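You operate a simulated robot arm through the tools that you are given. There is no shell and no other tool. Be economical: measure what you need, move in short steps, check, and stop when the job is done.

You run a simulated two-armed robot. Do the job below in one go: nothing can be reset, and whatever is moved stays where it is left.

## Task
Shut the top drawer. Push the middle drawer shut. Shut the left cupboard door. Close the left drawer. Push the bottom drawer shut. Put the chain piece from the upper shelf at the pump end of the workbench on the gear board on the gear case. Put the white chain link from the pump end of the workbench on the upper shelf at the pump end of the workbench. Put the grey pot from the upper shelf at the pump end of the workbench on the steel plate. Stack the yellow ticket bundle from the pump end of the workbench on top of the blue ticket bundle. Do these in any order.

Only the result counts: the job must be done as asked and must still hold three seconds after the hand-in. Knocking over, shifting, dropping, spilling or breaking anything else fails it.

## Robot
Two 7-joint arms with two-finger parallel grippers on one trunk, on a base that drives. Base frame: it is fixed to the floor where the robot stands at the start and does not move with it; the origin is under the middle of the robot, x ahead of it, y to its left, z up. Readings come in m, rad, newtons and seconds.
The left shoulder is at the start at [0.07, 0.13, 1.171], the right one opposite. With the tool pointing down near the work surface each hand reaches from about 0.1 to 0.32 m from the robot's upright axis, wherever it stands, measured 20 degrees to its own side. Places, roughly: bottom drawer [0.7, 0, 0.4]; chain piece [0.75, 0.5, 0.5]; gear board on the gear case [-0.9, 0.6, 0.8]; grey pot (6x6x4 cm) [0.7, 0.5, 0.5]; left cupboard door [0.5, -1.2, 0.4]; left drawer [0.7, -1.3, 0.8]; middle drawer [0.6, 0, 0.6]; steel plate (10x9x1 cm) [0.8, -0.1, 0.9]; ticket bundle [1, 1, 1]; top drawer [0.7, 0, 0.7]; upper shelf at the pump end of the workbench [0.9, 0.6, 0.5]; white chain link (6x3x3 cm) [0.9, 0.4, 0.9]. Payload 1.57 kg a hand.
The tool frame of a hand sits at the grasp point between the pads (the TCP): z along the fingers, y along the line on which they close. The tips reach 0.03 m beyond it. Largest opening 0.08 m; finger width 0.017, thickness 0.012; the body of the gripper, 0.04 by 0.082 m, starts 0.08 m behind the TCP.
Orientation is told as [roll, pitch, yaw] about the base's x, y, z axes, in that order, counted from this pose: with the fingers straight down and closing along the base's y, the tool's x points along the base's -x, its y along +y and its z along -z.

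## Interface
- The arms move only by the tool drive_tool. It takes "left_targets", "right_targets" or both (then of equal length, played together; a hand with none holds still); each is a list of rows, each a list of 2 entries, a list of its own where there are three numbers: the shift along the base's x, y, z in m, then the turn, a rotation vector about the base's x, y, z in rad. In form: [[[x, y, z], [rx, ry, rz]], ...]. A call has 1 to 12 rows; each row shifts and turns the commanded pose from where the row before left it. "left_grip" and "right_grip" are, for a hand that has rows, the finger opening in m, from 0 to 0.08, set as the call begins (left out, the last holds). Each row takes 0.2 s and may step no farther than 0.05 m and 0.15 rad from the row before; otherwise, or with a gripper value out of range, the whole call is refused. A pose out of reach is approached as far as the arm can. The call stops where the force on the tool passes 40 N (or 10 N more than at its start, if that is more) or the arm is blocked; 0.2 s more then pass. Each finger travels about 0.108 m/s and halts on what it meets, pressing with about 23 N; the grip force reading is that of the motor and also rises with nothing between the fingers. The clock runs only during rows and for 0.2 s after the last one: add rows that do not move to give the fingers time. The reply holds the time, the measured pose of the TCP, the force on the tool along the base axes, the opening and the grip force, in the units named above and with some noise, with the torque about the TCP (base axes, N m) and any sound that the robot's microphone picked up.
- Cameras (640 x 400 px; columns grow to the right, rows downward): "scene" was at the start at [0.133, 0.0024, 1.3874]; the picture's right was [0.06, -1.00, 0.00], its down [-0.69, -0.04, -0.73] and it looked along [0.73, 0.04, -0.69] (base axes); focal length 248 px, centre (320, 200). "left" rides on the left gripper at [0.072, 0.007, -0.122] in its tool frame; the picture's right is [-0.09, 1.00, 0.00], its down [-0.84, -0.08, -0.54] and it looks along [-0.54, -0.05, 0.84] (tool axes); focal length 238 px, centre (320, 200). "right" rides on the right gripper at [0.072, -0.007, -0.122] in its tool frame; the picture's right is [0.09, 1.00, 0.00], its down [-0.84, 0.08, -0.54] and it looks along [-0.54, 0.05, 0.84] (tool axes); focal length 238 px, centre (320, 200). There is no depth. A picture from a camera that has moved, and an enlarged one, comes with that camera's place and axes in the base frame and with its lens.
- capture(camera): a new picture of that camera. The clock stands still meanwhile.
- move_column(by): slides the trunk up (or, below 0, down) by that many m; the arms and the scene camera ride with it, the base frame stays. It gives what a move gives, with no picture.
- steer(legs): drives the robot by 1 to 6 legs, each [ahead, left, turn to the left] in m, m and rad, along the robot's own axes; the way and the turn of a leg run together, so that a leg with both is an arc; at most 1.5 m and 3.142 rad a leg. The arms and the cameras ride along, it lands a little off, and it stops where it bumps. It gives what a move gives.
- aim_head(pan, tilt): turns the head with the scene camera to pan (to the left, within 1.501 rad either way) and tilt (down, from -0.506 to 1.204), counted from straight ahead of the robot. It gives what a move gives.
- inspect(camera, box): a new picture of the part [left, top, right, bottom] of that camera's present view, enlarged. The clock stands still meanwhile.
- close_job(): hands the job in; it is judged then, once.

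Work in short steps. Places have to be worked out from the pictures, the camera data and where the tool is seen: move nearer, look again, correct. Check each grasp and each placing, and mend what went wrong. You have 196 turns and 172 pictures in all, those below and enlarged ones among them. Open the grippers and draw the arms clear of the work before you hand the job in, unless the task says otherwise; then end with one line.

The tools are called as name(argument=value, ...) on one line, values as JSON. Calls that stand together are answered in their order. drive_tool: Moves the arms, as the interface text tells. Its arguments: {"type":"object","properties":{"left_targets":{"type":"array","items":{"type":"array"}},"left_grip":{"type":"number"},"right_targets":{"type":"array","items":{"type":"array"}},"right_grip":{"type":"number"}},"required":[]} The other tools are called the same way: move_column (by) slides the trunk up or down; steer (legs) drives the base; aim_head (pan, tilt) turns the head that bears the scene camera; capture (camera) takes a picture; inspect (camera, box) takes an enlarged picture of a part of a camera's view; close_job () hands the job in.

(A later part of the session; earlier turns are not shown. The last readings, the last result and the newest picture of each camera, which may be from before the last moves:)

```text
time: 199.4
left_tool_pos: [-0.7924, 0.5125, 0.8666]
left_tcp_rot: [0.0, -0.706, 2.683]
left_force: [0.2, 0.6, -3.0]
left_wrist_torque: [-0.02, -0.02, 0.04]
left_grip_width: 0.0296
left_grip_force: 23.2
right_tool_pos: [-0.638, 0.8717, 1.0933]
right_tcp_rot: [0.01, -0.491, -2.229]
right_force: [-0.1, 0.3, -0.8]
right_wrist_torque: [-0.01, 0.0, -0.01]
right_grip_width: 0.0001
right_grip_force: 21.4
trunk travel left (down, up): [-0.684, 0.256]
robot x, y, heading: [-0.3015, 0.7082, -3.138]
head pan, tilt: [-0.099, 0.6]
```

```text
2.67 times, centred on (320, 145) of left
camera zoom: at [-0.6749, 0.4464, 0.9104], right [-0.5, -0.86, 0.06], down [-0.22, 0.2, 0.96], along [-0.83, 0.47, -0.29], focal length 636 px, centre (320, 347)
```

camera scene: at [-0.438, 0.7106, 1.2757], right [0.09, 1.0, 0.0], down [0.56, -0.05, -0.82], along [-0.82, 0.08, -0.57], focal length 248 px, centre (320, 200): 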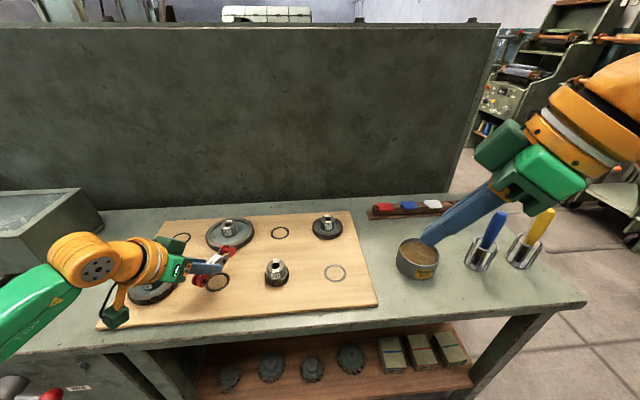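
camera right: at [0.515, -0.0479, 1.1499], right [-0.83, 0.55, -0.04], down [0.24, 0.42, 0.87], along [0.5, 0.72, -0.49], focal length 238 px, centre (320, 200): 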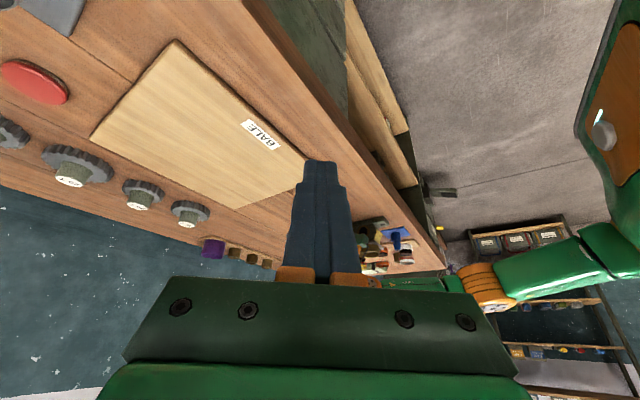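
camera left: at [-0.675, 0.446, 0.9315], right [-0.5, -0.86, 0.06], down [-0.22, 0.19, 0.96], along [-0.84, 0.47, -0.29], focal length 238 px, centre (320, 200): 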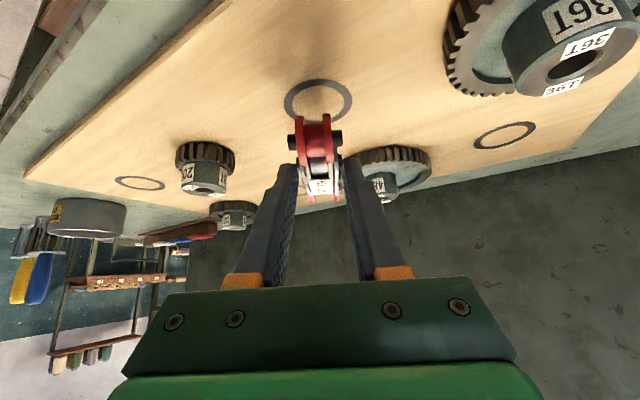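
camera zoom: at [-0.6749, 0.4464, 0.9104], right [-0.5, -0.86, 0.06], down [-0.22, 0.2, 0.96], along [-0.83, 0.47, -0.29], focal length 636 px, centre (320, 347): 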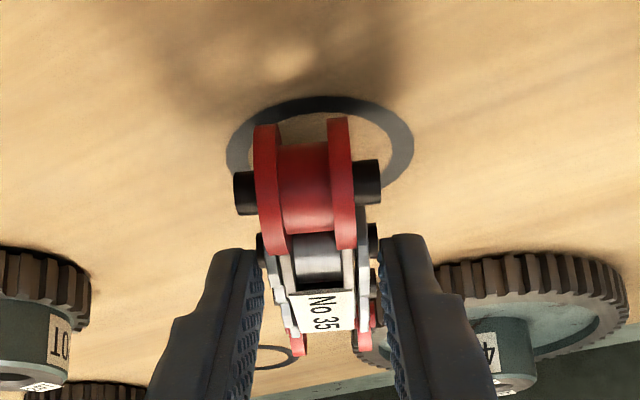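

I shift 1.5 cm toward the front for more gear clearance and keep lowering.

drive_tool(left_targets=[[[0.015, -0.003, 0], [0, 0, 0]], [[0, 0, -0.004], [0, 0, 0]], [[0, 0, -0.003], [0, 0, 0]], [[0, 0, 0], [0, 0, 0]]])

drive_tool(left_targets=[[[0, 0, -0.003], [0, 0, 0]], [[0, 0, 0], [0, 0, 0]]])

```text
time: 200.4
left_tool_pos: [-0.7771, 0.509, 0.8587]
left_tcp_rot: [0.0, -0.706, 2.683]
left_force: [0.0, 0.1, -2.7]
left_wrist_torque: [-0.04, -0.02, -0.03]
left_grip_width: 0.0296
left_grip_force: 23.1
right_tool_pos: [-0.6389, 0.873, 1.0927]
right_tcp_rot: [0.008, -0.491, -2.23]
right_force: [-0.7, -0.1, 1.0]
right_wrist_torque: [-0.02, -0.02, -0.04]
right_grip_width: 0.0
right_grip_force: 21.1
trunk travel left (down, up): [-0.684, 0.256]
robot x, y, heading: [-0.2978, 0.7031, -3.138]
head pan, tilt: [-0.099, 0.6]
```

```text
time: 201.0
left_tool_pos: [-0.7765, 0.5085, 0.8556]
left_tcp_rot: [0.0, -0.707, 2.683]
left_force: [-0.1, 0.1, -2.8]
left_wrist_torque: [-0.06, -0.06, 0.01]
left_grip_width: 0.0292
left_grip_force: 23.2
right_tool_pos: [-0.6383, 0.8728, 1.0915]
right_tcp_rot: [0.009, -0.492, -2.23]
right_force: [-0.5, -0.4, 0.1]
right_wrist_torque: [0.03, 0.0, 0.01]
right_grip_width: 0.0001
right_grip_force: 21.2
trunk travel left (down, up): [-0.684, 0.256]
robot x, y, heading: [-0.3001, 0.704, -3.139]
head pan, tilt: [-0.099, 0.6]
```

drive_tool(left_targets=[[[0, 0, -0.003], [0, 0, 0]], [[0, 0, -0.002], [0, 0, 0]], [[0, 0, 0], [0, 0, 0]]])

inspect(camera="left", box=[240, 70, 400, 220])

```text
time: 201.8
left_tool_pos: [-0.7778, 0.5089, 0.851]
left_tcp_rot: [0.001, -0.707, 2.684]
left_force: [0.5, 0.3, -2.6]
left_wrist_torque: [-0.05, -0.05, 0.03]
left_grip_width: 0.0295
left_grip_force: 22.7
right_tool_pos: [-0.6378, 0.8708, 1.0923]
right_tcp_rot: [0.008, -0.491, -2.23]
right_force: [0.3, -0.3, -0.7]
right_wrist_torque: [0.02, -0.02, 0.02]
right_grip_width: 0.0
right_grip_force: 21.6
trunk travel left (down, up): [-0.684, 0.256]
robot x, y, heading: [-0.3011, 0.7026, -3.134]
head pan, tilt: [-0.099, 0.6]
```

```text
2.67 times, centred on (320, 145) of left
camera zoom: at [-0.66, 0.4432, 0.8954], right [-0.5, -0.86, 0.06], down [-0.22, 0.2, 0.96], along [-0.83, 0.47, -0.29], focal length 636 px, centre (320, 347)
```

zoom: 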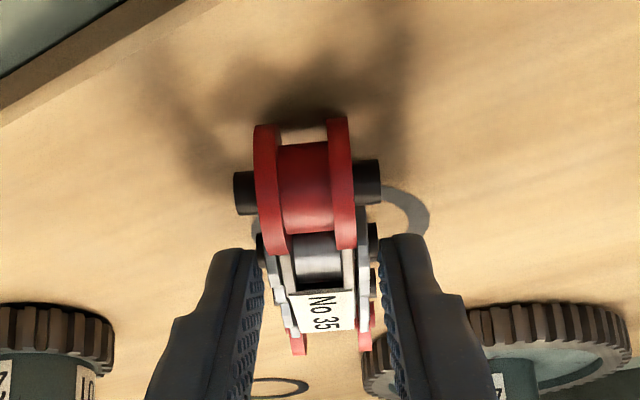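

Shadow still separated by roughly a centimetre. I continue down in small increments.

drive_tool(left_targets=[[[0, 0, -0.003], [0, 0, 0]], [[0, 0, -0.003], [0, 0, 0]], [[0, 0, 0], [0, 0, 0]]])

drive_tool(left_targets=[[[0, 0, -0.003], [0, 0, 0]], [[0, 0, 0], [0, 0, 0]]])

inspect(camera="left", box=[240, 70, 400, 220])

```text
time: 202.6
left_tool_pos: [-0.7758, 0.5088, 0.8472]
left_tcp_rot: [0.002, -0.712, 2.68]
left_force: [-4.3, -3.3, 14.9]
left_wrist_torque: [0.09, 0.37, 0.12]
left_grip_width: 0.0297
left_grip_force: 22.8
right_tool_pos: [-0.6357, 0.8719, 1.0919]
right_tcp_rot: [0.006, -0.492, -2.231]
right_force: [-0.1, -0.7, -0.6]
right_wrist_torque: [0.01, 0.05, 0.02]
right_grip_width: 0.0001
right_grip_force: 21.0
trunk travel left (down, up): [-0.684, 0.256]
robot x, y, heading: [-0.2995, 0.7059, -3.131]
head pan, tilt: [-0.099, 0.6]
```

```text
time: 203.2
left_tool_pos: [-0.7752, 0.5092, 0.8452]
left_tcp_rot: [0.001, -0.71, 2.681]
left_force: [-3.9, -4.2, 14.8]
left_wrist_torque: [-0.01, 0.25, 0.05]
left_grip_width: 0.0296
left_grip_force: 22.7
right_tool_pos: [-0.6359, 0.8724, 1.0938]
right_tcp_rot: [0.007, -0.492, -2.23]
right_force: [0.8, 0.4, 0.0]
right_wrist_torque: [-0.05, -0.01, -0.01]
right_grip_width: 0.0
right_grip_force: 21.0
trunk travel left (down, up): [-0.684, 0.256]
robot x, y, heading: [-0.2989, 0.7073, -3.13]
head pan, tilt: [-0.099, 0.6]
```

```text
2.67 times, centred on (320, 145) of left
camera zoom: at [-0.6576, 0.4438, 0.8875], right [-0.5, -0.86, 0.06], down [-0.22, 0.2, 0.96], along [-0.84, 0.47, -0.29], focal length 636 px, centre (320, 347)
```

zoom: 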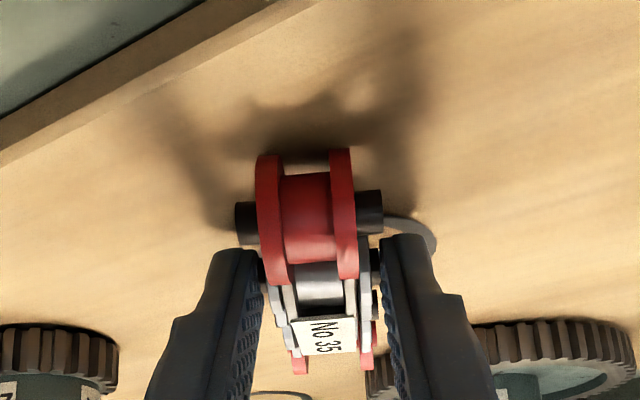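

Contact (15 N), the chain is levelling itself. I ease slightly, open, and withdraw backward-up.

drive_tool(left_targets=[[[0, 0, -0.002], [0, 0, 0]], [[0, 0, 0.001], [0, 0, 0]]])

drive_tool(left_targets=[[[0, 0, 0], [0, 0, 0]], [[0, 0, 0], [0, 0, 0]], [[0.01, -0.005, 0.02], [0, 0, 0]], [[0.015, -0.008, 0.03], [0, 0, 0]], [[0.02, -0.01, 0.04], [0, 0, 0]]], left_grip=0.06)

capture(camera="left")

capture(camera="scene")

```text
time: 203.8
left_tool_pos: [-0.7739, 0.51, 0.8444]
left_tcp_rot: [0.001, -0.707, 2.681]
left_force: [-1.2, -2.3, 14.0]
left_wrist_torque: [0.11, 0.26, 0.13]
left_grip_width: 0.0295
left_grip_force: 22.8
right_tool_pos: [-0.6354, 0.8737, 1.0933]
right_tcp_rot: [0.007, -0.494, -2.23]
right_force: [0.1, -0.2, 0.5]
right_wrist_torque: [0.02, 0.03, 0.0]
right_grip_width: 0.0002
right_grip_force: 21.4
trunk travel left (down, up): [-0.684, 0.256]
robot x, y, heading: [-0.2976, 0.704, -3.137]
head pan, tilt: [-0.099, 0.6]
```

```text
time: 205.0
left_tool_pos: [-0.7301, 0.487, 0.9323]
left_tcp_rot: [0.001, -0.708, 2.68]
left_force: [1.2, -1.0, 0.3]
left_wrist_torque: [0.01, 0.03, -0.04]
left_grip_width: 0.0602
left_grip_force: 0.1
right_tool_pos: [-0.6373, 0.8735, 1.0932]
right_tcp_rot: [0.008, -0.492, -2.231]
right_force: [0.2, 0.1, 0.6]
right_wrist_torque: [0.03, 0.02, -0.02]
right_grip_width: 0.0002
right_grip_force: 20.8
trunk travel left (down, up): [-0.684, 0.256]
robot x, y, heading: [-0.2958, 0.7086, -3.137]
head pan, tilt: [-0.099, 0.6]
```

```text
64 pictures are left
camera left: at [-0.6134, 0.4209, 0.976], right [-0.5, -0.86, 0.06], down [-0.22, 0.2, 0.96], along [-0.83, 0.47, -0.29], focal length 238 px, centre (320, 200)
```

left: 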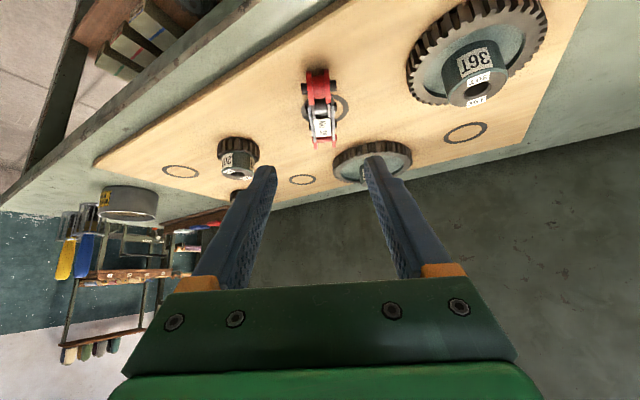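

```text
63 pictures are left
camera scene: at [-0.4359, 0.7113, 1.2759], right [0.09, 1.0, 0.0], down [0.56, -0.05, -0.83], along [-0.82, 0.08, -0.56], focal length 248 px, centre (320, 200)
```

scene: 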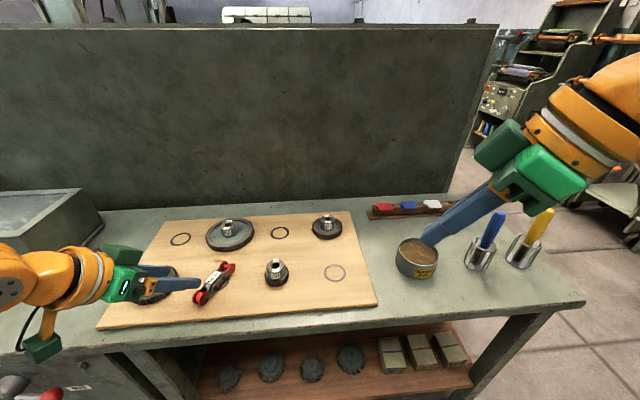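

The chain lies on the board. I draw back, raise the trunk, and turn toward the bench's left end for the ticket bundles.

steer(legs=[[-0.22, 0, 0]])

move_column(by=0.2)

steer(legs=[[0, -0.45, 0], [0, 0, 2.3]])

aim_head(pan=0.6, tilt=0.5)

capture(camera="scene")

```text
time: 206.7
left_tool_pos: [-0.5116, 0.4879, 0.9309]
left_tcp_rot: [-0.001, -0.707, 2.682]
left_force: [-0.2, 0.4, -0.1]
left_wrist_torque: [0.0, 0.01, 0.05]
left_grip_width: 0.06
left_grip_force: 0.0
right_tool_pos: [-0.4186, 0.8742, 1.0908]
right_tcp_rot: [0.011, -0.49, -2.228]
right_force: [-0.2, 0.4, 0.5]
right_wrist_torque: [-0.02, 0.0, -0.02]
right_grip_width: 0.0
right_grip_force: 21.6
trunk travel left (down, up): [-0.684, 0.256]
robot x, y, heading: [-0.079, 0.708, -3.136]
head pan, tilt: [-0.099, 0.6]
```

```text
time: 208.9
left_tool_pos: [-0.5106, 0.488, 1.1331]
left_tcp_rot: [0.001, -0.706, 2.681]
left_force: [0.0, -0.3, -0.4]
left_wrist_torque: [-0.01, 0.01, -0.01]
left_grip_width: 0.0599
left_grip_force: 0.1
right_tool_pos: [-0.4161, 0.8735, 1.2915]
right_tcp_rot: [0.008, -0.494, -2.228]
right_force: [-0.9, 0.2, 0.4]
right_wrist_torque: [0.01, 0.04, -0.02]
right_grip_width: 0.0
right_grip_force: 21.6
trunk travel left (down, up): [-0.884, 0.056]
robot x, y, heading: [-0.0779, 0.7091, -3.132]
head pan, tilt: [-0.099, 0.6]
```

```text
time: 217.1
left_tool_pos: [0.372, 0.9847, 1.1321]
left_tcp_rot: [0.001, -0.707, -1.296]
left_force: [0.1, 0.1, -0.4]
left_wrist_torque: [0.03, -0.05, 0.01]
left_grip_width: 0.0599
left_grip_force: 0.0
right_tool_pos: [0.0214, 0.7958, 1.2915]
right_tcp_rot: [0.009, -0.494, 0.078]
right_force: [-0.3, -0.3, 0.8]
right_wrist_torque: [-0.02, 0.01, -0.01]
right_grip_width: 0.0
right_grip_force: 21.8
trunk travel left (down, up): [-0.884, 0.056]
robot x, y, heading: [-0.0806, 1.1585, -0.832]
head pan, tilt: [-0.099, 0.6]
```

```text
time: 218.1
left_tool_pos: [0.3724, 0.9863, 1.1315]
left_tcp_rot: [0.0, -0.707, -1.294]
left_force: [0.5, -0.8, -0.4]
left_wrist_torque: [-0.02, 0.01, 0.0]
left_grip_width: 0.06
left_grip_force: 0.0
right_tool_pos: [0.0223, 0.7964, 1.2918]
right_tcp_rot: [0.008, -0.491, 0.077]
right_force: [0.1, -0.3, -0.2]
right_wrist_torque: [0.02, 0.0, 0.01]
right_grip_width: 0.0003
right_grip_force: 21.1
trunk travel left (down, up): [-0.884, 0.056]
robot x, y, heading: [-0.0821, 1.1575, -0.827]
head pan, tilt: [0.6, 0.499]
```

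```text
62 pictures are left
camera scene: at [0.0412, 1.0993, 1.4849], right [-0.23, -0.97, 0.0], down [-0.47, 0.11, -0.88], along [0.86, -0.2, -0.48], focal length 248 px, centre (320, 200)
```

scene: 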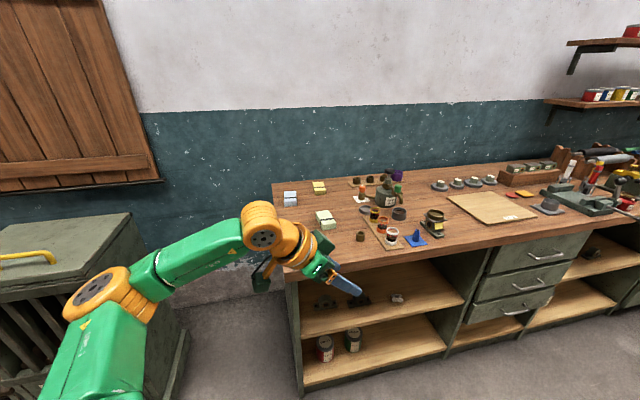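

I check my own base's footprint by tilting the head fully down, to know how close I can stand to the bench end.

aim_head(pan=0.0, tilt=1.2)

capture(camera="scene")

aim_head(pan=0.6, tilt=0.6)

inspect(camera="scene", box=[260, 120, 440, 250])

```text
time: 219.2
left_tool_pos: [0.3717, 0.9863, 1.1313]
left_tcp_rot: [0.001, -0.706, -1.297]
left_force: [0.1, 0.8, 0.3]
left_wrist_torque: [0.0, -0.01, -0.01]
left_grip_width: 0.0602
left_grip_force: 0.1
right_tool_pos: [0.0228, 0.796, 1.2924]
right_tcp_rot: [0.007, -0.491, 0.077]
right_force: [-0.6, 0.5, 0.4]
right_wrist_torque: [-0.01, 0.0, 0.05]
right_grip_width: 0.0
right_grip_force: 21.8
trunk travel left (down, up): [-0.884, 0.056]
robot x, y, heading: [-0.0786, 1.1565, -0.826]
head pan, tilt: [0.0, 1.201]
```

```text
61 pictures are left
camera scene: at [-0.0094, 1.0789, 1.4313], right [-0.74, -0.68, 0.0], down [-0.63, 0.69, -0.36], along [0.25, -0.27, -0.93], focal length 248 px, centre (320, 200)
```

scene: 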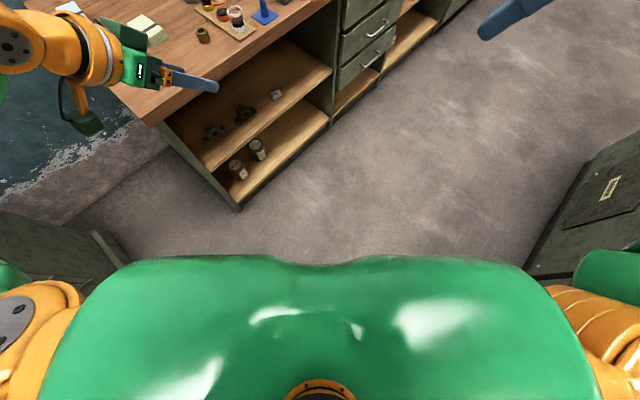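

```text
time: 220.2
left_tool_pos: [0.3711, 0.9855, 1.1318]
left_tcp_rot: [0.0, -0.708, -1.296]
left_force: [-0.6, 0.0, 0.2]
left_wrist_torque: [-0.01, -0.02, 0.01]
left_grip_width: 0.0602
left_grip_force: 0.1
right_tool_pos: [0.0215, 0.796, 1.2925]
right_tcp_rot: [0.008, -0.493, 0.076]
right_force: [-0.4, 0.0, 1.3]
right_wrist_torque: [0.03, 0.01, -0.02]
right_grip_width: 0.0002
right_grip_force: 21.1
trunk travel left (down, up): [-0.884, 0.056]
robot x, y, heading: [-0.0815, 1.1614, -0.826]
head pan, tilt: [0.6, 0.6]
```

```text
3.08 times, centred on (350, 185) of scene
camera zoom: at [0.0386, 1.1, 1.4758], right [-0.23, -0.97, 0.0], down [-0.55, 0.13, -0.82], along [0.8, -0.19, -0.57], focal length 764 px, centre (228, 246)
```

zoom: 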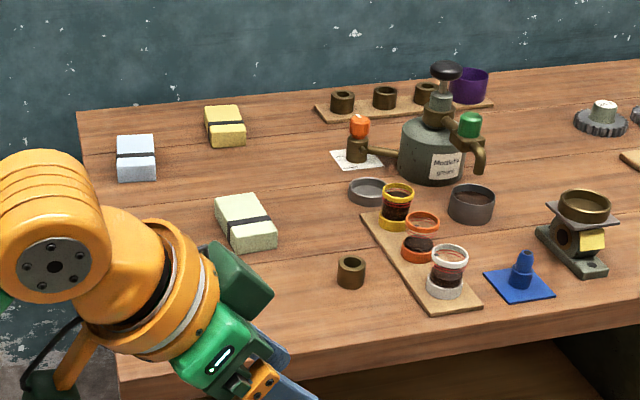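

The base stays within ≈0.29 m of centre. Both bundles are about 12.8×6 cm with long axes along x: yellow centre ≈(1.186, 0.841), blue ≈(1.105, 1.001). I need a steep grasp closing along y from the bench end, so I first test pointing straight down and yawing −90° relative here in free space.

drive_tool(left_targets=[[[0, 0, 0], [0.136, 0.038, 0]], [[0, 0, 0], [0.136, 0.038, 0]], [[0, 0, 0], [0.136, 0.038, 0]], [[0, 0, 0], [0.136, 0.038, 0]], [[0, 0, 0], [0.136, 0.038, 0]], [[0, 0, 0], [0, 0, -0.15]], [[0, 0, 0], [0, 0, -0.15]], [[0, 0, 0], [0, 0, -0.15]], [[0, 0, 0], [0, 0, -0.15]], [[0, 0, 0], [0, 0, -0.15]], [[0, 0, 0], [0, 0, -0.15]], [[0, 0, 0], [0, 0, -0.15]]], left_grip=0.08)

```text
time: 222.8
left_tool_pos: [0.3482, 1.0185, 1.1219]
left_tcp_rot: [-0.016, -0.147, -1.406]
left_force: [0.3, 0.3, -0.3]
left_wrist_torque: [0.03, 0.0, 0.03]
left_grip_width: 0.08
left_grip_force: 0.0
left hand out of reach, approached as far as the arm can: row 5, 6, 7, 8, 9, 10, 11, 12
right_tool_pos: [0.0218, 0.7967, 1.2927]
right_tcp_rot: [0.008, -0.492, 0.078]
right_force: [0.5, 0.7, -0.1]
right_wrist_torque: [0.0, -0.01, -0.01]
right_grip_width: 0.0
right_grip_force: 20.9
trunk travel left (down, up): [-0.884, 0.056]
robot x, y, heading: [-0.083, 1.159, -0.829]
head pan, tilt: [0.6, 0.6]
```

Pointing down seems easier when the hand is at shoulder height (as at the start). I raise the hand relative to the shoulder and test again.

drive_tool(left_targets=[[[0, 0, 0.04], [0, 0, 0]], [[0, 0, 0.04], [0, 0, 0]], [[0, 0, 0.04], [0, 0, 0]], [[0, 0, 0.02], [0.07, 0.02, 0]], [[0, 0, 0], [0.07, 0.02, 0]]])

drive_tool(left_targets=[[[0, 0, 0], [0, 0, -0.15]], [[0, 0, 0], [0, 0, -0.15]], [[0, 0, 0], [0, 0, -0.15]], [[0, 0, 0], [0, 0, -0.15]], [[0, 0, 0], [0, 0, -0.15]], [[0, 0, 0], [0, 0, -0.15]], [[0, 0, 0], [0, 0, -0.1]]])

```text
time: 224.0
left_tool_pos: [0.3082, 1.0211, 1.2445]
left_tcp_rot: [-0.032, -0.003, -1.4]
left_force: [0.1, -0.2, -0.6]
left_wrist_torque: [-0.02, 0.0, 0.06]
left_grip_width: 0.0798
left_grip_force: 0.1
left hand out of reach, approached as far as the arm can: row 2, 3, 4, 5
right_tool_pos: [0.022, 0.7934, 1.2911]
right_tcp_rot: [0.011, -0.492, 0.076]
right_force: [-0.2, -0.1, 0.5]
right_wrist_torque: [0.02, -0.01, 0.04]
right_grip_width: 0.0
right_grip_force: 21.7
trunk travel left (down, up): [-0.884, 0.056]
robot x, y, heading: [-0.0809, 1.155, -0.827]
head pan, tilt: [0.6, 0.6]
```

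```text
time: 225.6
left_tool_pos: [0.1638, 1.0493, 1.1877]
left_tcp_rot: [-0.031, -0.003, -2.404]
left_force: [0.5, -0.3, 0.5]
left_wrist_torque: [-0.01, -0.01, 0.05]
left_grip_width: 0.0798
left_grip_force: 0.0
left hand out of reach, approached as far as the arm can: row 1, 2, 3, 4, 5, 6, 7
right_tool_pos: [0.022, 0.796, 1.2922]
right_tcp_rot: [0.009, -0.491, 0.077]
right_force: [-0.6, -0.2, -0.2]
right_wrist_torque: [-0.03, 0.0, -0.01]
right_grip_width: 0.0001
right_grip_force: 20.8
trunk travel left (down, up): [-0.884, 0.056]
robot x, y, heading: [-0.0808, 1.159, -0.826]
head pan, tilt: [0.6, 0.6]
```

The pure top-down posture only reaches ~0.25 m, so instead I'll use the right hand (its inward yaw is free): robot near (0.80, 1.36) heading −35°, hand approaching along +x with pitch ≈0.75. I first shape that posture in free space.

drive_tool(right_targets=[[[0.018, -0.031, -0.031], [0, 0, -0.135]], [[0.018, -0.031, -0.031], [0, 0, -0.135]], [[0.018, -0.031, -0.031], [0, 0, -0.135]], [[0.018, -0.031, -0.031], [-0.042, -0.123, 0]], [[0.018, -0.031, -0.031], [-0.042, -0.123, 0]], [[0.018, -0.031, -0.031], [0, 0, 0]], [[0.018, -0.031, -0.031], [0, 0, 0]]], right_grip=0.08)

```text
time: 227.2
left_tool_pos: [0.1654, 1.0492, 1.1876]
left_tcp_rot: [-0.033, -0.002, -2.401]
left_force: [-0.4, -0.3, 0.2]
left_wrist_torque: [0.0, 0.01, 0.02]
left_grip_width: 0.0801
left_grip_force: 0.0
right_tool_pos: [0.0849, 0.6672, 1.1373]
right_tcp_rot: [0.005, -0.72, -0.331]
right_force: [1.0, 1.0, 0.1]
right_wrist_torque: [0.02, 0.02, 0.0]
right_grip_width: 0.0801
right_grip_force: 0.1
right hand out of reach, approached as far as the arm can: row 4, 5, 6, 7
trunk travel left (down, up): [-0.884, 0.056]
robot x, y, heading: [-0.0806, 1.1557, -0.826]
head pan, tilt: [0.6, 0.6]
```

drive_tool(right_targets=[[[0, 0, -0.03], [0, 0, 0]], [[0, 0, -0.03], [0, 0, 0]], [[0.02, -0.022, 0], [0, 0, 0]], [[0.02, -0.022, 0], [0, 0, 0]], [[0.02, -0.022, 0], [0, 0, 0]], [[0.02, -0.022, 0], [0, 0, 0]]])

capture(camera="scene")

```text
time: 228.6
left_tool_pos: [0.1658, 1.0493, 1.1882]
left_tcp_rot: [-0.034, -0.004, -2.403]
left_force: [-0.5, -0.1, 0.7]
left_wrist_torque: [0.03, -0.02, 0.0]
left_grip_width: 0.08
left_grip_force: 0.0
right_tool_pos: [0.101, 0.6568, 1.0834]
right_tcp_rot: [0.005, -0.752, -0.33]
right_force: [0.1, -0.1, -0.2]
right_wrist_torque: [0.03, 0.01, -0.02]
right_grip_width: 0.0803
right_grip_force: 0.0
right hand out of reach, approached as far as the arm can: row 3, 4, 5, 6
trunk travel left (down, up): [-0.884, 0.056]
robot x, y, heading: [-0.0772, 1.1584, -0.826]
head pan, tilt: [0.6, 0.6]
```

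```text
59 pictures are left
camera scene: at [0.0396, 1.0999, 1.4757], right [-0.23, -0.97, 0.0], down [-0.55, 0.13, -0.82], along [0.8, -0.19, -0.57], focal length 248 px, centre (320, 200)
```

scene: 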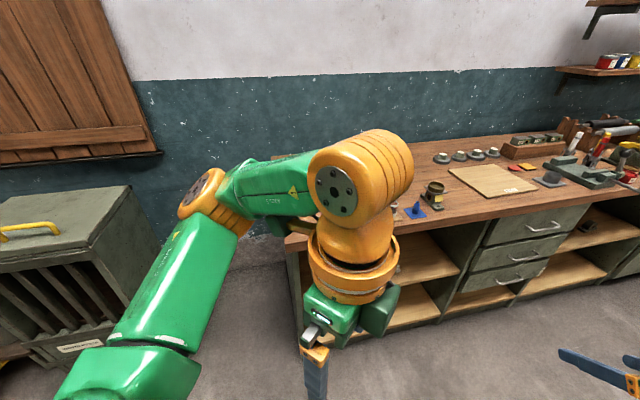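

With that yaw the right hand reaches ≈0.49 ahead. Standing at about (1.0, 1.36) with heading −0.9 gives the grasp. I travel at safe height along y≈1.41 toward the gap and look.

steer(legs=[[-0.184, 0.17, -0.074], [0.53, 0.668, 0]])

aim_head(pan=0.2, tilt=0.8)

capture(camera="scene")

capture(camera="right")

```text
time: 234.6
left_tool_pos: [1.0158, 1.2838, 1.1892]
left_tcp_rot: [-0.032, 0.0, -2.474]
left_force: [-0.3, -0.2, -0.2]
left_wrist_torque: [0.02, -0.01, -0.03]
left_grip_width: 0.0802
left_grip_force: 0.0
right_tool_pos: [0.9221, 0.8972, 1.0826]
right_tcp_rot: [0.003, -0.753, -0.404]
right_force: [-0.2, -0.5, 0.4]
right_wrist_torque: [-0.03, -0.02, 0.02]
right_grip_width: 0.0799
right_grip_force: 0.1
trunk travel left (down, up): [-0.884, 0.056]
robot x, y, heading: [0.781, 1.4099, -0.899]
head pan, tilt: [0.6, 0.6]
```

```text
time: 235.4
left_tool_pos: [1.0171, 1.2833, 1.1881]
left_tcp_rot: [-0.031, -0.003, -2.473]
left_force: [-0.5, -0.4, 0.6]
left_wrist_torque: [0.0, 0.01, -0.02]
left_grip_width: 0.0798
left_grip_force: 0.1
right_tool_pos: [0.9237, 0.897, 1.0824]
right_tcp_rot: [0.004, -0.752, -0.4]
right_force: [0.2, -0.5, 0.1]
right_wrist_torque: [-0.01, 0.0, -0.02]
right_grip_width: 0.0799
right_grip_force: 0.1
trunk travel left (down, up): [-0.884, 0.056]
robot x, y, heading: [0.7808, 1.4146, -0.9]
head pan, tilt: [0.201, 0.799]
```

```text
58 pictures are left
camera scene: at [0.8727, 1.3175, 1.459], right [-0.64, -0.77, 0.0], down [-0.55, 0.46, -0.7], along [0.53, -0.45, -0.72], focal length 248 px, centre (320, 200)
```

scene: 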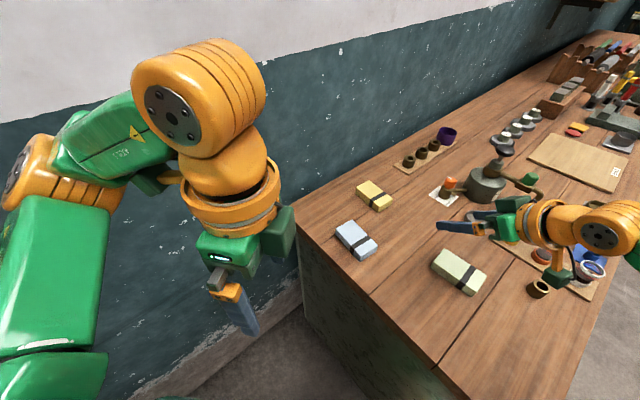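

```text
57 pictures are left
camera right: at [0.7956, 0.944, 1.1214], right [0.32, 0.94, -0.06], down [0.25, -0.03, 0.97], along [0.91, -0.33, -0.24], focal length 238 px, centre (320, 200)
```

right: 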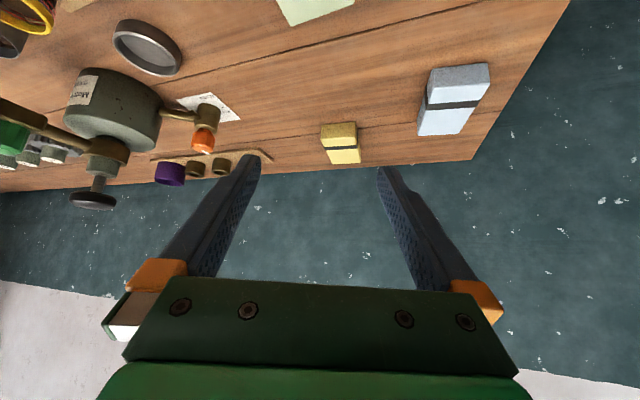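

I zoom on the bundles for accurate corners.

inspect(camera="scene", box=[320, 160, 420, 270])

inspect(camera="right", box=[280, 50, 520, 200])

```text
3.64 times, centred on (370, 215) of scene
camera zoom: at [0.8727, 1.3175, 1.459], right [-0.64, -0.77, 0.0], down [-0.55, 0.46, -0.7], along [0.53, -0.45, -0.72], focal length 903 px, centre (138, 146)
```

zoom: 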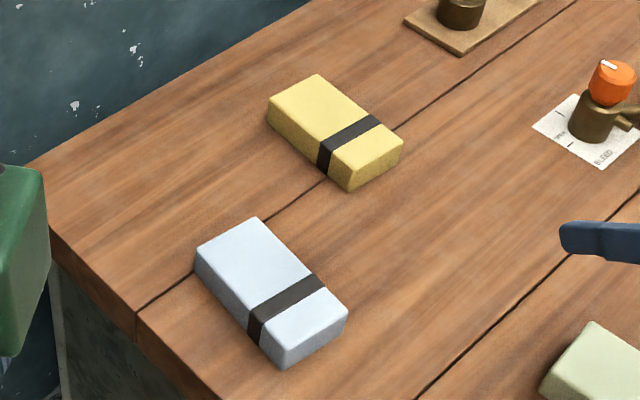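

```text
2.67 times, centred on (400, 125) of right
camera zoom: at [0.7956, 0.944, 1.1214], right [0.32, 0.94, -0.06], down [0.25, -0.03, 0.97], along [0.91, -0.33, -0.24], focal length 636 px, centre (107, 400)
```

zoom: 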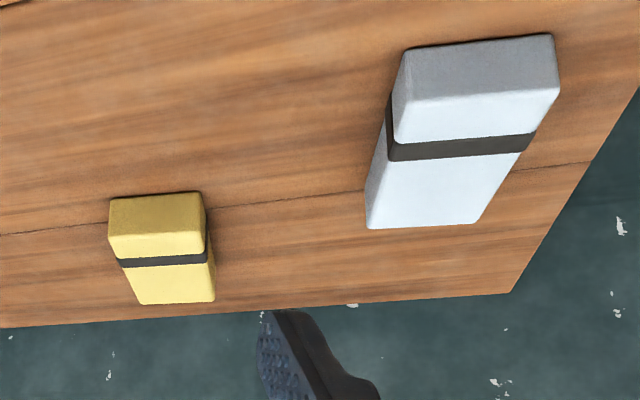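

Accurate now: yellow centre (1.183, 0.843) size ≈9.5×6×2.6 cm, blue centre (1.107, 0.999), bench end y≈1.055. The left elbow may be near the wall, so I check it before moving on.

aim_head(pan=1.1, tilt=0.5)

capture(camera="scene")

```text
time: 236.6
left_tool_pos: [1.0168, 1.284, 1.1874]
left_tcp_rot: [-0.03, -0.004, -2.475]
left_force: [0.1, -0.4, 0.1]
left_wrist_torque: [0.02, 0.03, 0.01]
left_grip_width: 0.0799
left_grip_force: 0.1
right_tool_pos: [0.9244, 0.898, 1.0824]
right_tcp_rot: [0.006, -0.753, -0.401]
right_force: [-0.3, 0.1, -0.4]
right_wrist_torque: [0.01, -0.02, -0.02]
right_grip_width: 0.0801
right_grip_force: 0.0
trunk travel left (down, up): [-0.884, 0.056]
robot x, y, heading: [0.7782, 1.4131, -0.897]
head pan, tilt: [1.1, 0.499]
```

```text
54 pictures are left
camera scene: at [0.8998, 1.3872, 1.4849], right [0.2, -0.98, 0.0], down [-0.47, -0.09, -0.88], along [0.86, 0.17, -0.48], focal length 248 px, centre (320, 200)
```

scene: 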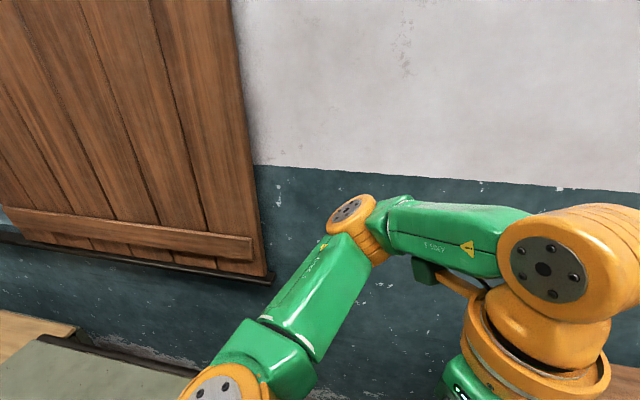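

The elbow is ≈6 cm from the wall. I fold the left arm upward: yaw the hand back and raise it, then look again.

drive_tool(left_targets=[[[0, 0, 0.03], [0, 0, 0.15]], [[0, 0, 0.03], [0, 0, 0.15]], [[0, 0, 0.03], [0, 0, 0.15]], [[0, 0, 0.03], [0, 0, 0.15]], [[0, 0, 0.03], [0, 0, 0.15]], [[0, 0, 0.03], [0, 0, 0.15]], [[0, 0, 0.03], [0, 0, 0.15]], [[0, 0, 0.02], [0, 0, 0.15]], [[0, 0, 0], [0, 0, 0.15]], [[0, 0, 0], [0, 0, 0.1]]])

capture(camera="scene")

```text
time: 238.8
left_tool_pos: [1.0238, 1.2636, 1.3408]
left_tcp_rot: [-0.031, -0.004, -1.022]
left_force: [0.0, 0.4, -0.1]
left_wrist_torque: [-0.01, -0.03, -0.01]
left_grip_width: 0.0798
left_grip_force: 0.0
left hand out of reach, approached as far as the arm can: row 6, 7, 8
right_tool_pos: [0.9243, 0.8968, 1.0821]
right_tcp_rot: [0.006, -0.751, -0.403]
right_force: [0.7, 0.2, -0.8]
right_wrist_torque: [0.02, 0.0, 0.02]
right_grip_width: 0.0801
right_grip_force: 0.0
trunk travel left (down, up): [-0.884, 0.056]
robot x, y, heading: [0.7807, 1.4125, -0.896]
head pan, tilt: [1.1, 0.499]
```

```text
53 pictures are left
camera scene: at [0.8994, 1.3863, 1.4849], right [0.2, -0.98, 0.0], down [-0.47, -0.09, -0.88], along [0.86, 0.17, -0.48], focal length 248 px, centre (320, 200)
```

scene: 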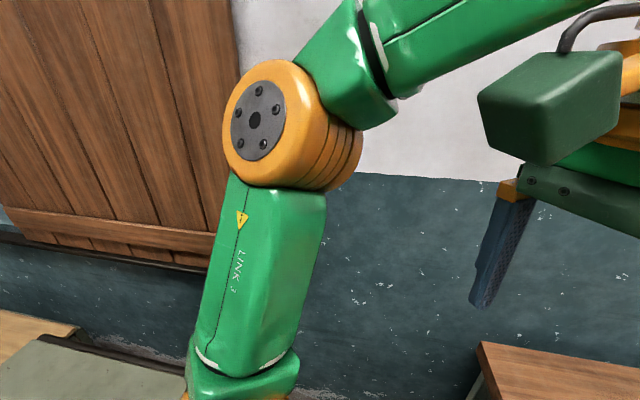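

The elbow is now well clear of the wall. I turn +0.246 (heading −0.65) and ease toward (0.85, 1.36).

steer(legs=[[0, 0, 0.246], [0.08, 0.002, 0]])

capture(camera="right")

aim_head(pan=-0.1, tilt=0.85)

capture(camera="scene")

```text
time: 240.7
left_tool_pos: [1.109, 1.2875, 1.343]
left_tcp_rot: [-0.03, -0.012, -0.778]
left_force: [-1.2, 0.6, -0.1]
left_wrist_torque: [-0.03, -0.07, 0.0]
left_grip_width: 0.0798
left_grip_force: 0.0
right_tool_pos: [1.1041, 0.9054, 1.0859]
right_tcp_rot: [0.0, -0.759, -0.153]
right_force: [-1.0, 0.9, -0.5]
right_wrist_torque: [-0.02, -0.02, 0.0]
right_grip_width: 0.0799
right_grip_force: 0.1
trunk travel left (down, up): [-0.884, 0.056]
robot x, y, heading: [0.8415, 1.3648, -0.654]
head pan, tilt: [1.1, 0.499]
```

```text
52 pictures are left
camera right: at [0.9675, 0.9196, 1.1242], right [0.08, 0.99, -0.06], down [0.24, 0.04, 0.97], along [0.97, -0.1, -0.24], focal length 238 px, centre (320, 200)
```

right: 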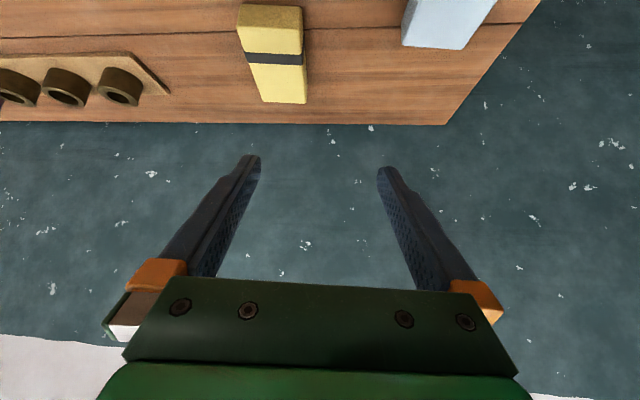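

```text
time: 242.1
left_tool_pos: [1.1174, 1.2827, 1.3403]
left_tcp_rot: [-0.033, -0.003, -0.776]
left_force: [0.1, 0.1, 0.2]
left_wrist_torque: [0.02, 0.0, 0.02]
left_grip_width: 0.0801
left_grip_force: 0.1
right_tool_pos: [1.1097, 0.9018, 1.0819]
right_tcp_rot: [0.006, -0.753, -0.156]
right_force: [0.2, -0.6, -0.6]
right_wrist_torque: [-0.01, 0.01, 0.01]
right_grip_width: 0.0801
right_grip_force: 0.1
trunk travel left (down, up): [-0.884, 0.056]
robot x, y, heading: [0.8455, 1.3652, -0.654]
head pan, tilt: [-0.099, 0.85]
```

```text
51 pictures are left
camera scene: at [0.941, 1.278, 1.455], right [-0.68, -0.73, 0.0], down [-0.55, 0.51, -0.66], along [0.48, -0.45, -0.75], focal length 248 px, centre (320, 200)
```

scene: 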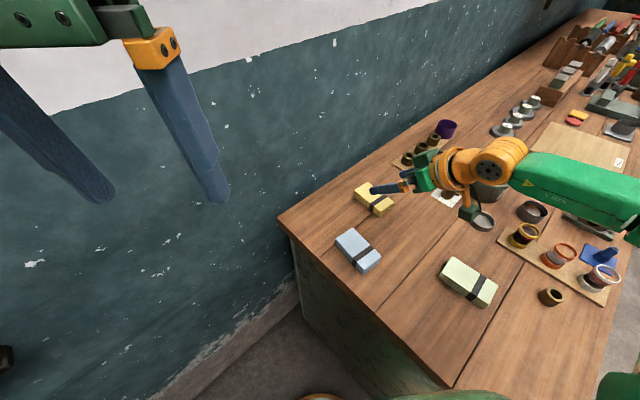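

Very good: the hand is at (1.11, 0.90) with yaw −0.15. I shift over the bundle's near end and check.

drive_tool(right_targets=[[[0.015, -0.025, 0], [0, 0, 0]], [[0.015, -0.025, 0], [0, 0, 0]], [[0.005, -0.006, 0], [0, 0, 0]]])

capture(camera="right")

```text
time: 242.9
left_tool_pos: [1.1169, 1.2825, 1.3412]
left_tcp_rot: [-0.032, -0.005, -0.776]
left_force: [0.7, 0.2, 0.1]
left_wrist_torque: [0.0, 0.0, -0.01]
left_grip_width: 0.0798
left_grip_force: 0.0
right_tool_pos: [1.1096, 0.9019, 1.0815]
right_tcp_rot: [0.006, -0.751, -0.156]
right_force: [0.3, 0.8, -0.1]
right_wrist_torque: [0.02, -0.02, 0.05]
right_grip_width: 0.0803
right_grip_force: 0.1
right hand out of reach, approached as far as the arm can: row 1, 2, 3
trunk travel left (down, up): [-0.884, 0.056]
robot x, y, heading: [0.8442, 1.3645, -0.659]
head pan, tilt: [-0.099, 0.85]
```

```text
50 pictures are left
camera right: at [0.974, 0.9151, 1.1214], right [0.08, 0.99, -0.06], down [0.25, 0.04, 0.97], along [0.96, -0.1, -0.24], focal length 238 px, centre (320, 200)
```

right: 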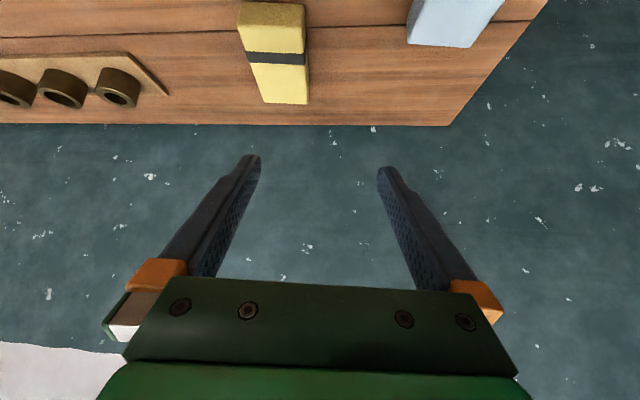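

At the limit for this yaw; I yaw −0.15 outward and then extend.

drive_tool(right_targets=[[[0, 0, 0], [0, 0, -0.15]], [[0.012, -0.016, 0], [0, 0, 0]], [[0.012, -0.016, 0], [0, 0, 0]], [[0.01, -0.014, 0], [0, 0, 0]], [[0.006, -0.008, 0], [0, 0, 0]]])

```text
time: 244.1
left_tool_pos: [1.1162, 1.2825, 1.3408]
left_tcp_rot: [-0.031, -0.003, -0.777]
left_force: [-0.3, 0.2, 0.6]
left_wrist_torque: [-0.02, -0.01, 0.02]
left_grip_width: 0.0799
left_grip_force: 0.0
right_tool_pos: [1.1428, 0.8556, 1.0823]
right_tcp_rot: [0.005, -0.751, -0.305]
right_force: [0.9, -0.9, -1.0]
right_wrist_torque: [0.03, 0.03, -0.05]
right_grip_width: 0.0802
right_grip_force: 0.0
right hand out of reach, approached as far as the arm can: row 5
trunk travel left (down, up): [-0.884, 0.056]
robot x, y, heading: [0.8424, 1.3655, -0.651]
head pan, tilt: [-0.099, 0.85]
```

Reached (1.143, 0.856). A 1.2 cm nudge of the base finishes the placement; then I lower the trunk.

steer(legs=[[0.016, 0.002, 0]])

move_column(by=-0.09)

capture(camera="right")

capture(camera="scene")

```text
time: 244.9
left_tool_pos: [1.1273, 1.2747, 1.3425]
left_tcp_rot: [-0.033, -0.003, -0.777]
left_force: [0.3, 0.4, 0.1]
left_wrist_torque: [-0.04, -0.04, -0.02]
left_grip_width: 0.0797
left_grip_force: 0.1
right_tool_pos: [1.1538, 0.849, 1.0837]
right_tcp_rot: [0.004, -0.757, -0.305]
right_force: [-0.7, -0.2, -0.5]
right_wrist_torque: [-0.01, -0.04, -0.01]
right_grip_width: 0.0799
right_grip_force: 0.0
trunk travel left (down, up): [-0.884, 0.056]
robot x, y, heading: [0.8593, 1.354, -0.656]
head pan, tilt: [-0.099, 0.85]
```

```text
time: 246.2
left_tool_pos: [1.1312, 1.2739, 1.2506]
left_tcp_rot: [-0.032, -0.003, -0.777]
left_force: [0.4, -0.3, -1.0]
left_wrist_torque: [0.01, 0.05, -0.01]
left_grip_width: 0.0799
left_grip_force: 0.1
right_tool_pos: [1.156, 0.8473, 0.9925]
right_tcp_rot: [0.005, -0.752, -0.305]
right_force: [0.3, 0.6, -0.1]
right_wrist_torque: [0.0, 0.01, 0.0]
right_grip_width: 0.08
right_grip_force: 0.0
trunk travel left (down, up): [-0.794, 0.146]
robot x, y, heading: [0.8596, 1.356, -0.652]
head pan, tilt: [-0.099, 0.85]
```

```text
49 pictures are left
camera right: at [1.0249, 0.8816, 1.0316], right [0.23, 0.97, -0.06], down [0.25, 0.0, 0.97], along [0.94, -0.24, -0.24], focal length 238 px, centre (320, 200)
```

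right: 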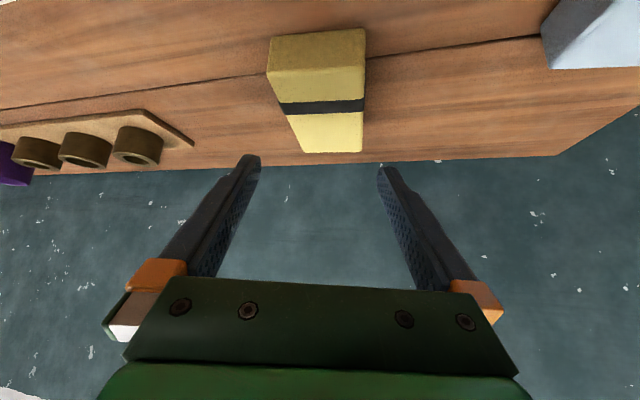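

```text
48 pictures are left
camera scene: at [0.9547, 1.2699, 1.365], right [-0.68, -0.73, 0.0], down [-0.55, 0.51, -0.66], along [0.48, -0.45, -0.75], focal length 248 px, centre (320, 200)
```

scene: 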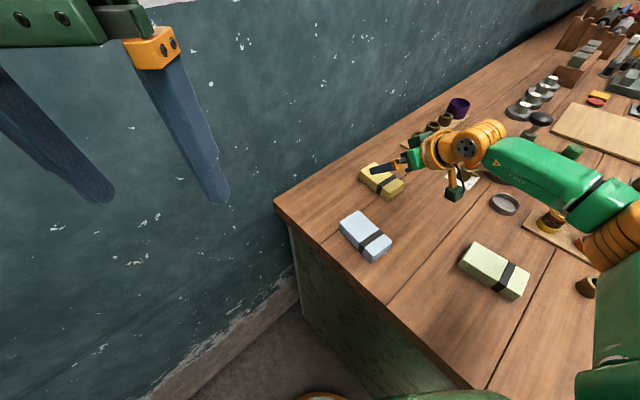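

Alignment over the yellow bundle is good (within 3 mm). Before lowering further I check the right elbow's clearance to the bottles and rings.

aim_head(pan=-0.7, tilt=0.85)

capture(camera="scene")

```text
time: 247.2
left_tool_pos: [1.1298, 1.2738, 1.2502]
left_tcp_rot: [-0.03, -0.004, -0.777]
left_force: [0.1, -0.2, 0.0]
left_wrist_torque: [0.0, 0.0, -0.02]
left_grip_width: 0.0801
left_grip_force: 0.0
right_tool_pos: [1.1572, 0.8483, 0.991]
right_tcp_rot: [0.006, -0.752, -0.306]
right_force: [0.1, 0.1, 0.9]
right_wrist_torque: [0.03, 0.01, -0.02]
right_grip_width: 0.0798
right_grip_force: 0.1
trunk travel left (down, up): [-0.794, 0.146]
robot x, y, heading: [0.8564, 1.3577, -0.653]
head pan, tilt: [-0.7, 0.85]
```

```text
47 pictures are left
camera scene: at [0.915, 1.2468, 1.3649], right [-0.98, -0.22, 0.0], down [-0.16, 0.73, -0.66], along [0.14, -0.64, -0.75], focal length 248 px, centre (320, 200)
```

scene: 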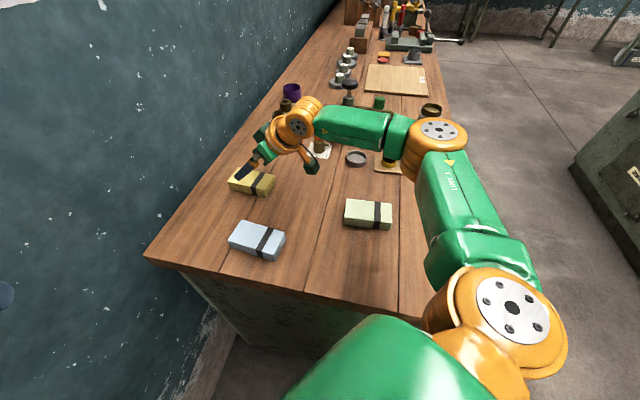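

The elbow (≈(0.79, 0.79), underside ≈0.98) would come close to the brass ring if the trunk went down, so I lower by the arm alone.

drive_tool(right_targets=[[[0, 0, -0.015], [0, 0, 0]], [[0, 0, -0.015], [0, 0, 0]]])

inspect(camera="scene", box=[220, 70, 480, 240])

```text
time: 247.8
left_tool_pos: [1.1314, 1.2745, 1.2506]
left_tcp_rot: [-0.03, -0.004, -0.777]
left_force: [0.5, 0.3, 0.1]
left_wrist_torque: [-0.02, 0.0, -0.03]
left_grip_width: 0.0801
left_grip_force: 0.1
right_tool_pos: [1.1578, 0.8471, 0.9622]
right_tcp_rot: [0.003, -0.752, -0.304]
right_force: [-0.7, -0.1, 0.5]
right_wrist_torque: [0.0, -0.02, 0.0]
right_grip_width: 0.0799
right_grip_force: 0.0
trunk travel left (down, up): [-0.794, 0.146]
robot x, y, heading: [0.8596, 1.3579, -0.654]
head pan, tilt: [-0.7, 0.85]
```

```text
2.35 times, centred on (350, 155) of scene
camera zoom: at [0.915, 1.2464, 1.3649], right [-0.98, -0.22, 0.0], down [-0.16, 0.73, -0.66], along [0.14, -0.64, -0.75], focal length 584 px, centre (249, 306)
```

zoom: 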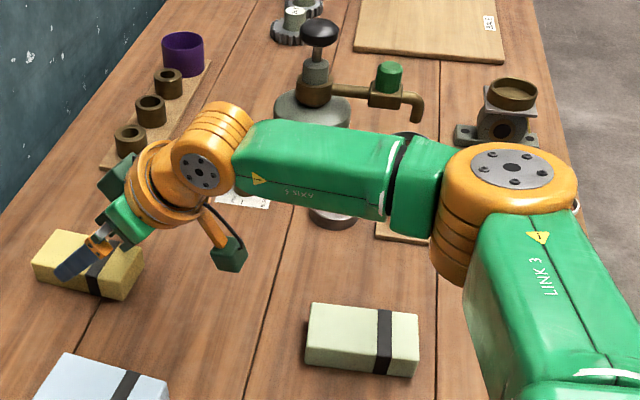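

Elbow underside is still ≈0.97. I lower the remaining 2.7 cm and check.

drive_tool(right_targets=[[[0, 0, -0.012], [0, 0, 0]], [[0, 0, -0.01], [0, 0, 0]], [[0, 0, -0.005], [0, 0, 0]]])

capture(camera="right")

inspect(camera="scene", box=[220, 70, 480, 240])

```text
time: 248.6
left_tool_pos: [1.131, 1.2739, 1.2502]
left_tcp_rot: [-0.033, -0.003, -0.778]
left_force: [0.3, 0.3, 0.2]
left_wrist_torque: [0.04, -0.03, -0.04]
left_grip_width: 0.0798
left_grip_force: 0.1
right_tool_pos: [1.1573, 0.8481, 0.9344]
right_tcp_rot: [0.005, -0.751, -0.305]
right_force: [-0.5, 0.3, -1.7]
right_wrist_torque: [0.01, -0.03, 0.01]
right_grip_width: 0.0801
right_grip_force: 0.0
trunk travel left (down, up): [-0.794, 0.146]
robot x, y, heading: [0.857, 1.3567, -0.655]
head pan, tilt: [-0.7, 0.85]
```

```text
45 pictures are left
camera right: at [1.0251, 0.8815, 0.9743], right [0.23, 0.97, -0.06], down [0.25, 0.0, 0.97], along [0.94, -0.24, -0.24], focal length 238 px, centre (320, 200)
```

right: 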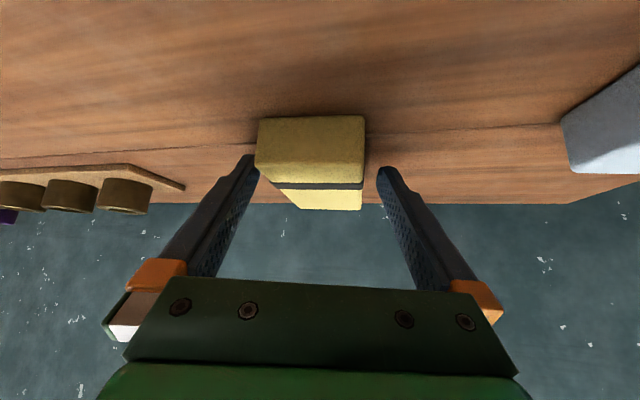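

```text
2.35 times, centred on (350, 155) of scene
camera zoom: at [0.9148, 1.2468, 1.3649], right [-0.98, -0.22, 0.0], down [-0.16, 0.73, -0.66], along [0.14, -0.64, -0.75], focal length 584 px, centre (249, 306)
```

zoom: 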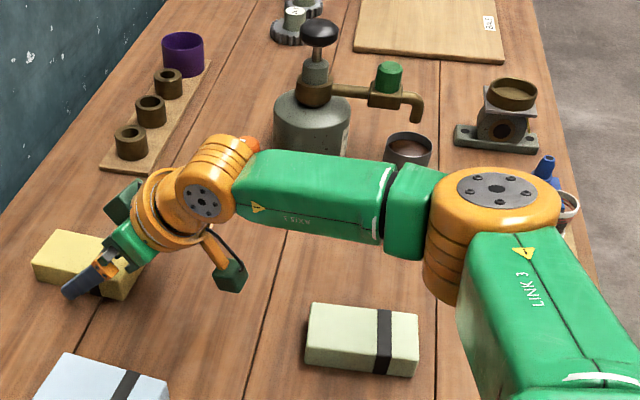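

Fingers straddle the bundle with clearance and no force. I close the right grip.

drive_tool(right_targets=[[[0, 0, 0], [0, 0, 0]], [[0, 0, 0], [0, 0, 0]], [[0, 0, 0], [0, 0, 0]]], right_grip=0.0)

capture(camera="right")

```text
time: 249.3
left_tool_pos: [1.1293, 1.274, 1.2503]
left_tcp_rot: [-0.03, -0.003, -0.777]
left_force: [-0.2, 0.2, 0.3]
left_wrist_torque: [0.02, 0.06, 0.01]
left_grip_width: 0.0799
left_grip_force: 0.0
right_tool_pos: [1.1565, 0.8472, 0.9355]
right_tcp_rot: [0.005, -0.752, -0.303]
right_force: [-0.8, -0.1, 0.8]
right_wrist_torque: [-0.05, -0.18, -0.03]
right_grip_width: 0.0571
right_grip_force: 22.7
trunk travel left (down, up): [-0.794, 0.146]
robot x, y, heading: [0.8599, 1.3554, -0.652]
head pan, tilt: [-0.7, 0.85]
```

```text
43 pictures are left
camera right: at [1.0251, 0.8816, 0.9745], right [0.23, 0.97, -0.06], down [0.25, 0.0, 0.97], along [0.94, -0.24, -0.24], focal length 238 px, centre (320, 200)
```

right: 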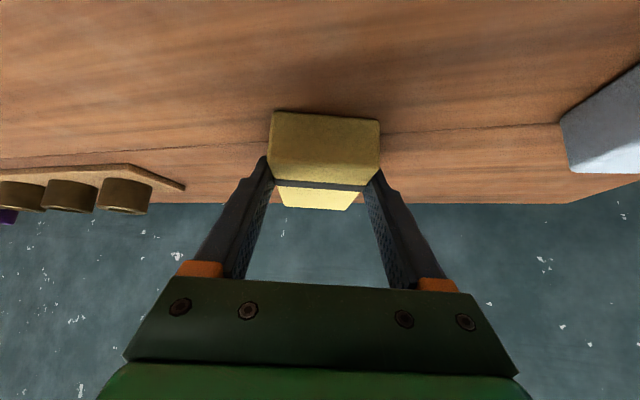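

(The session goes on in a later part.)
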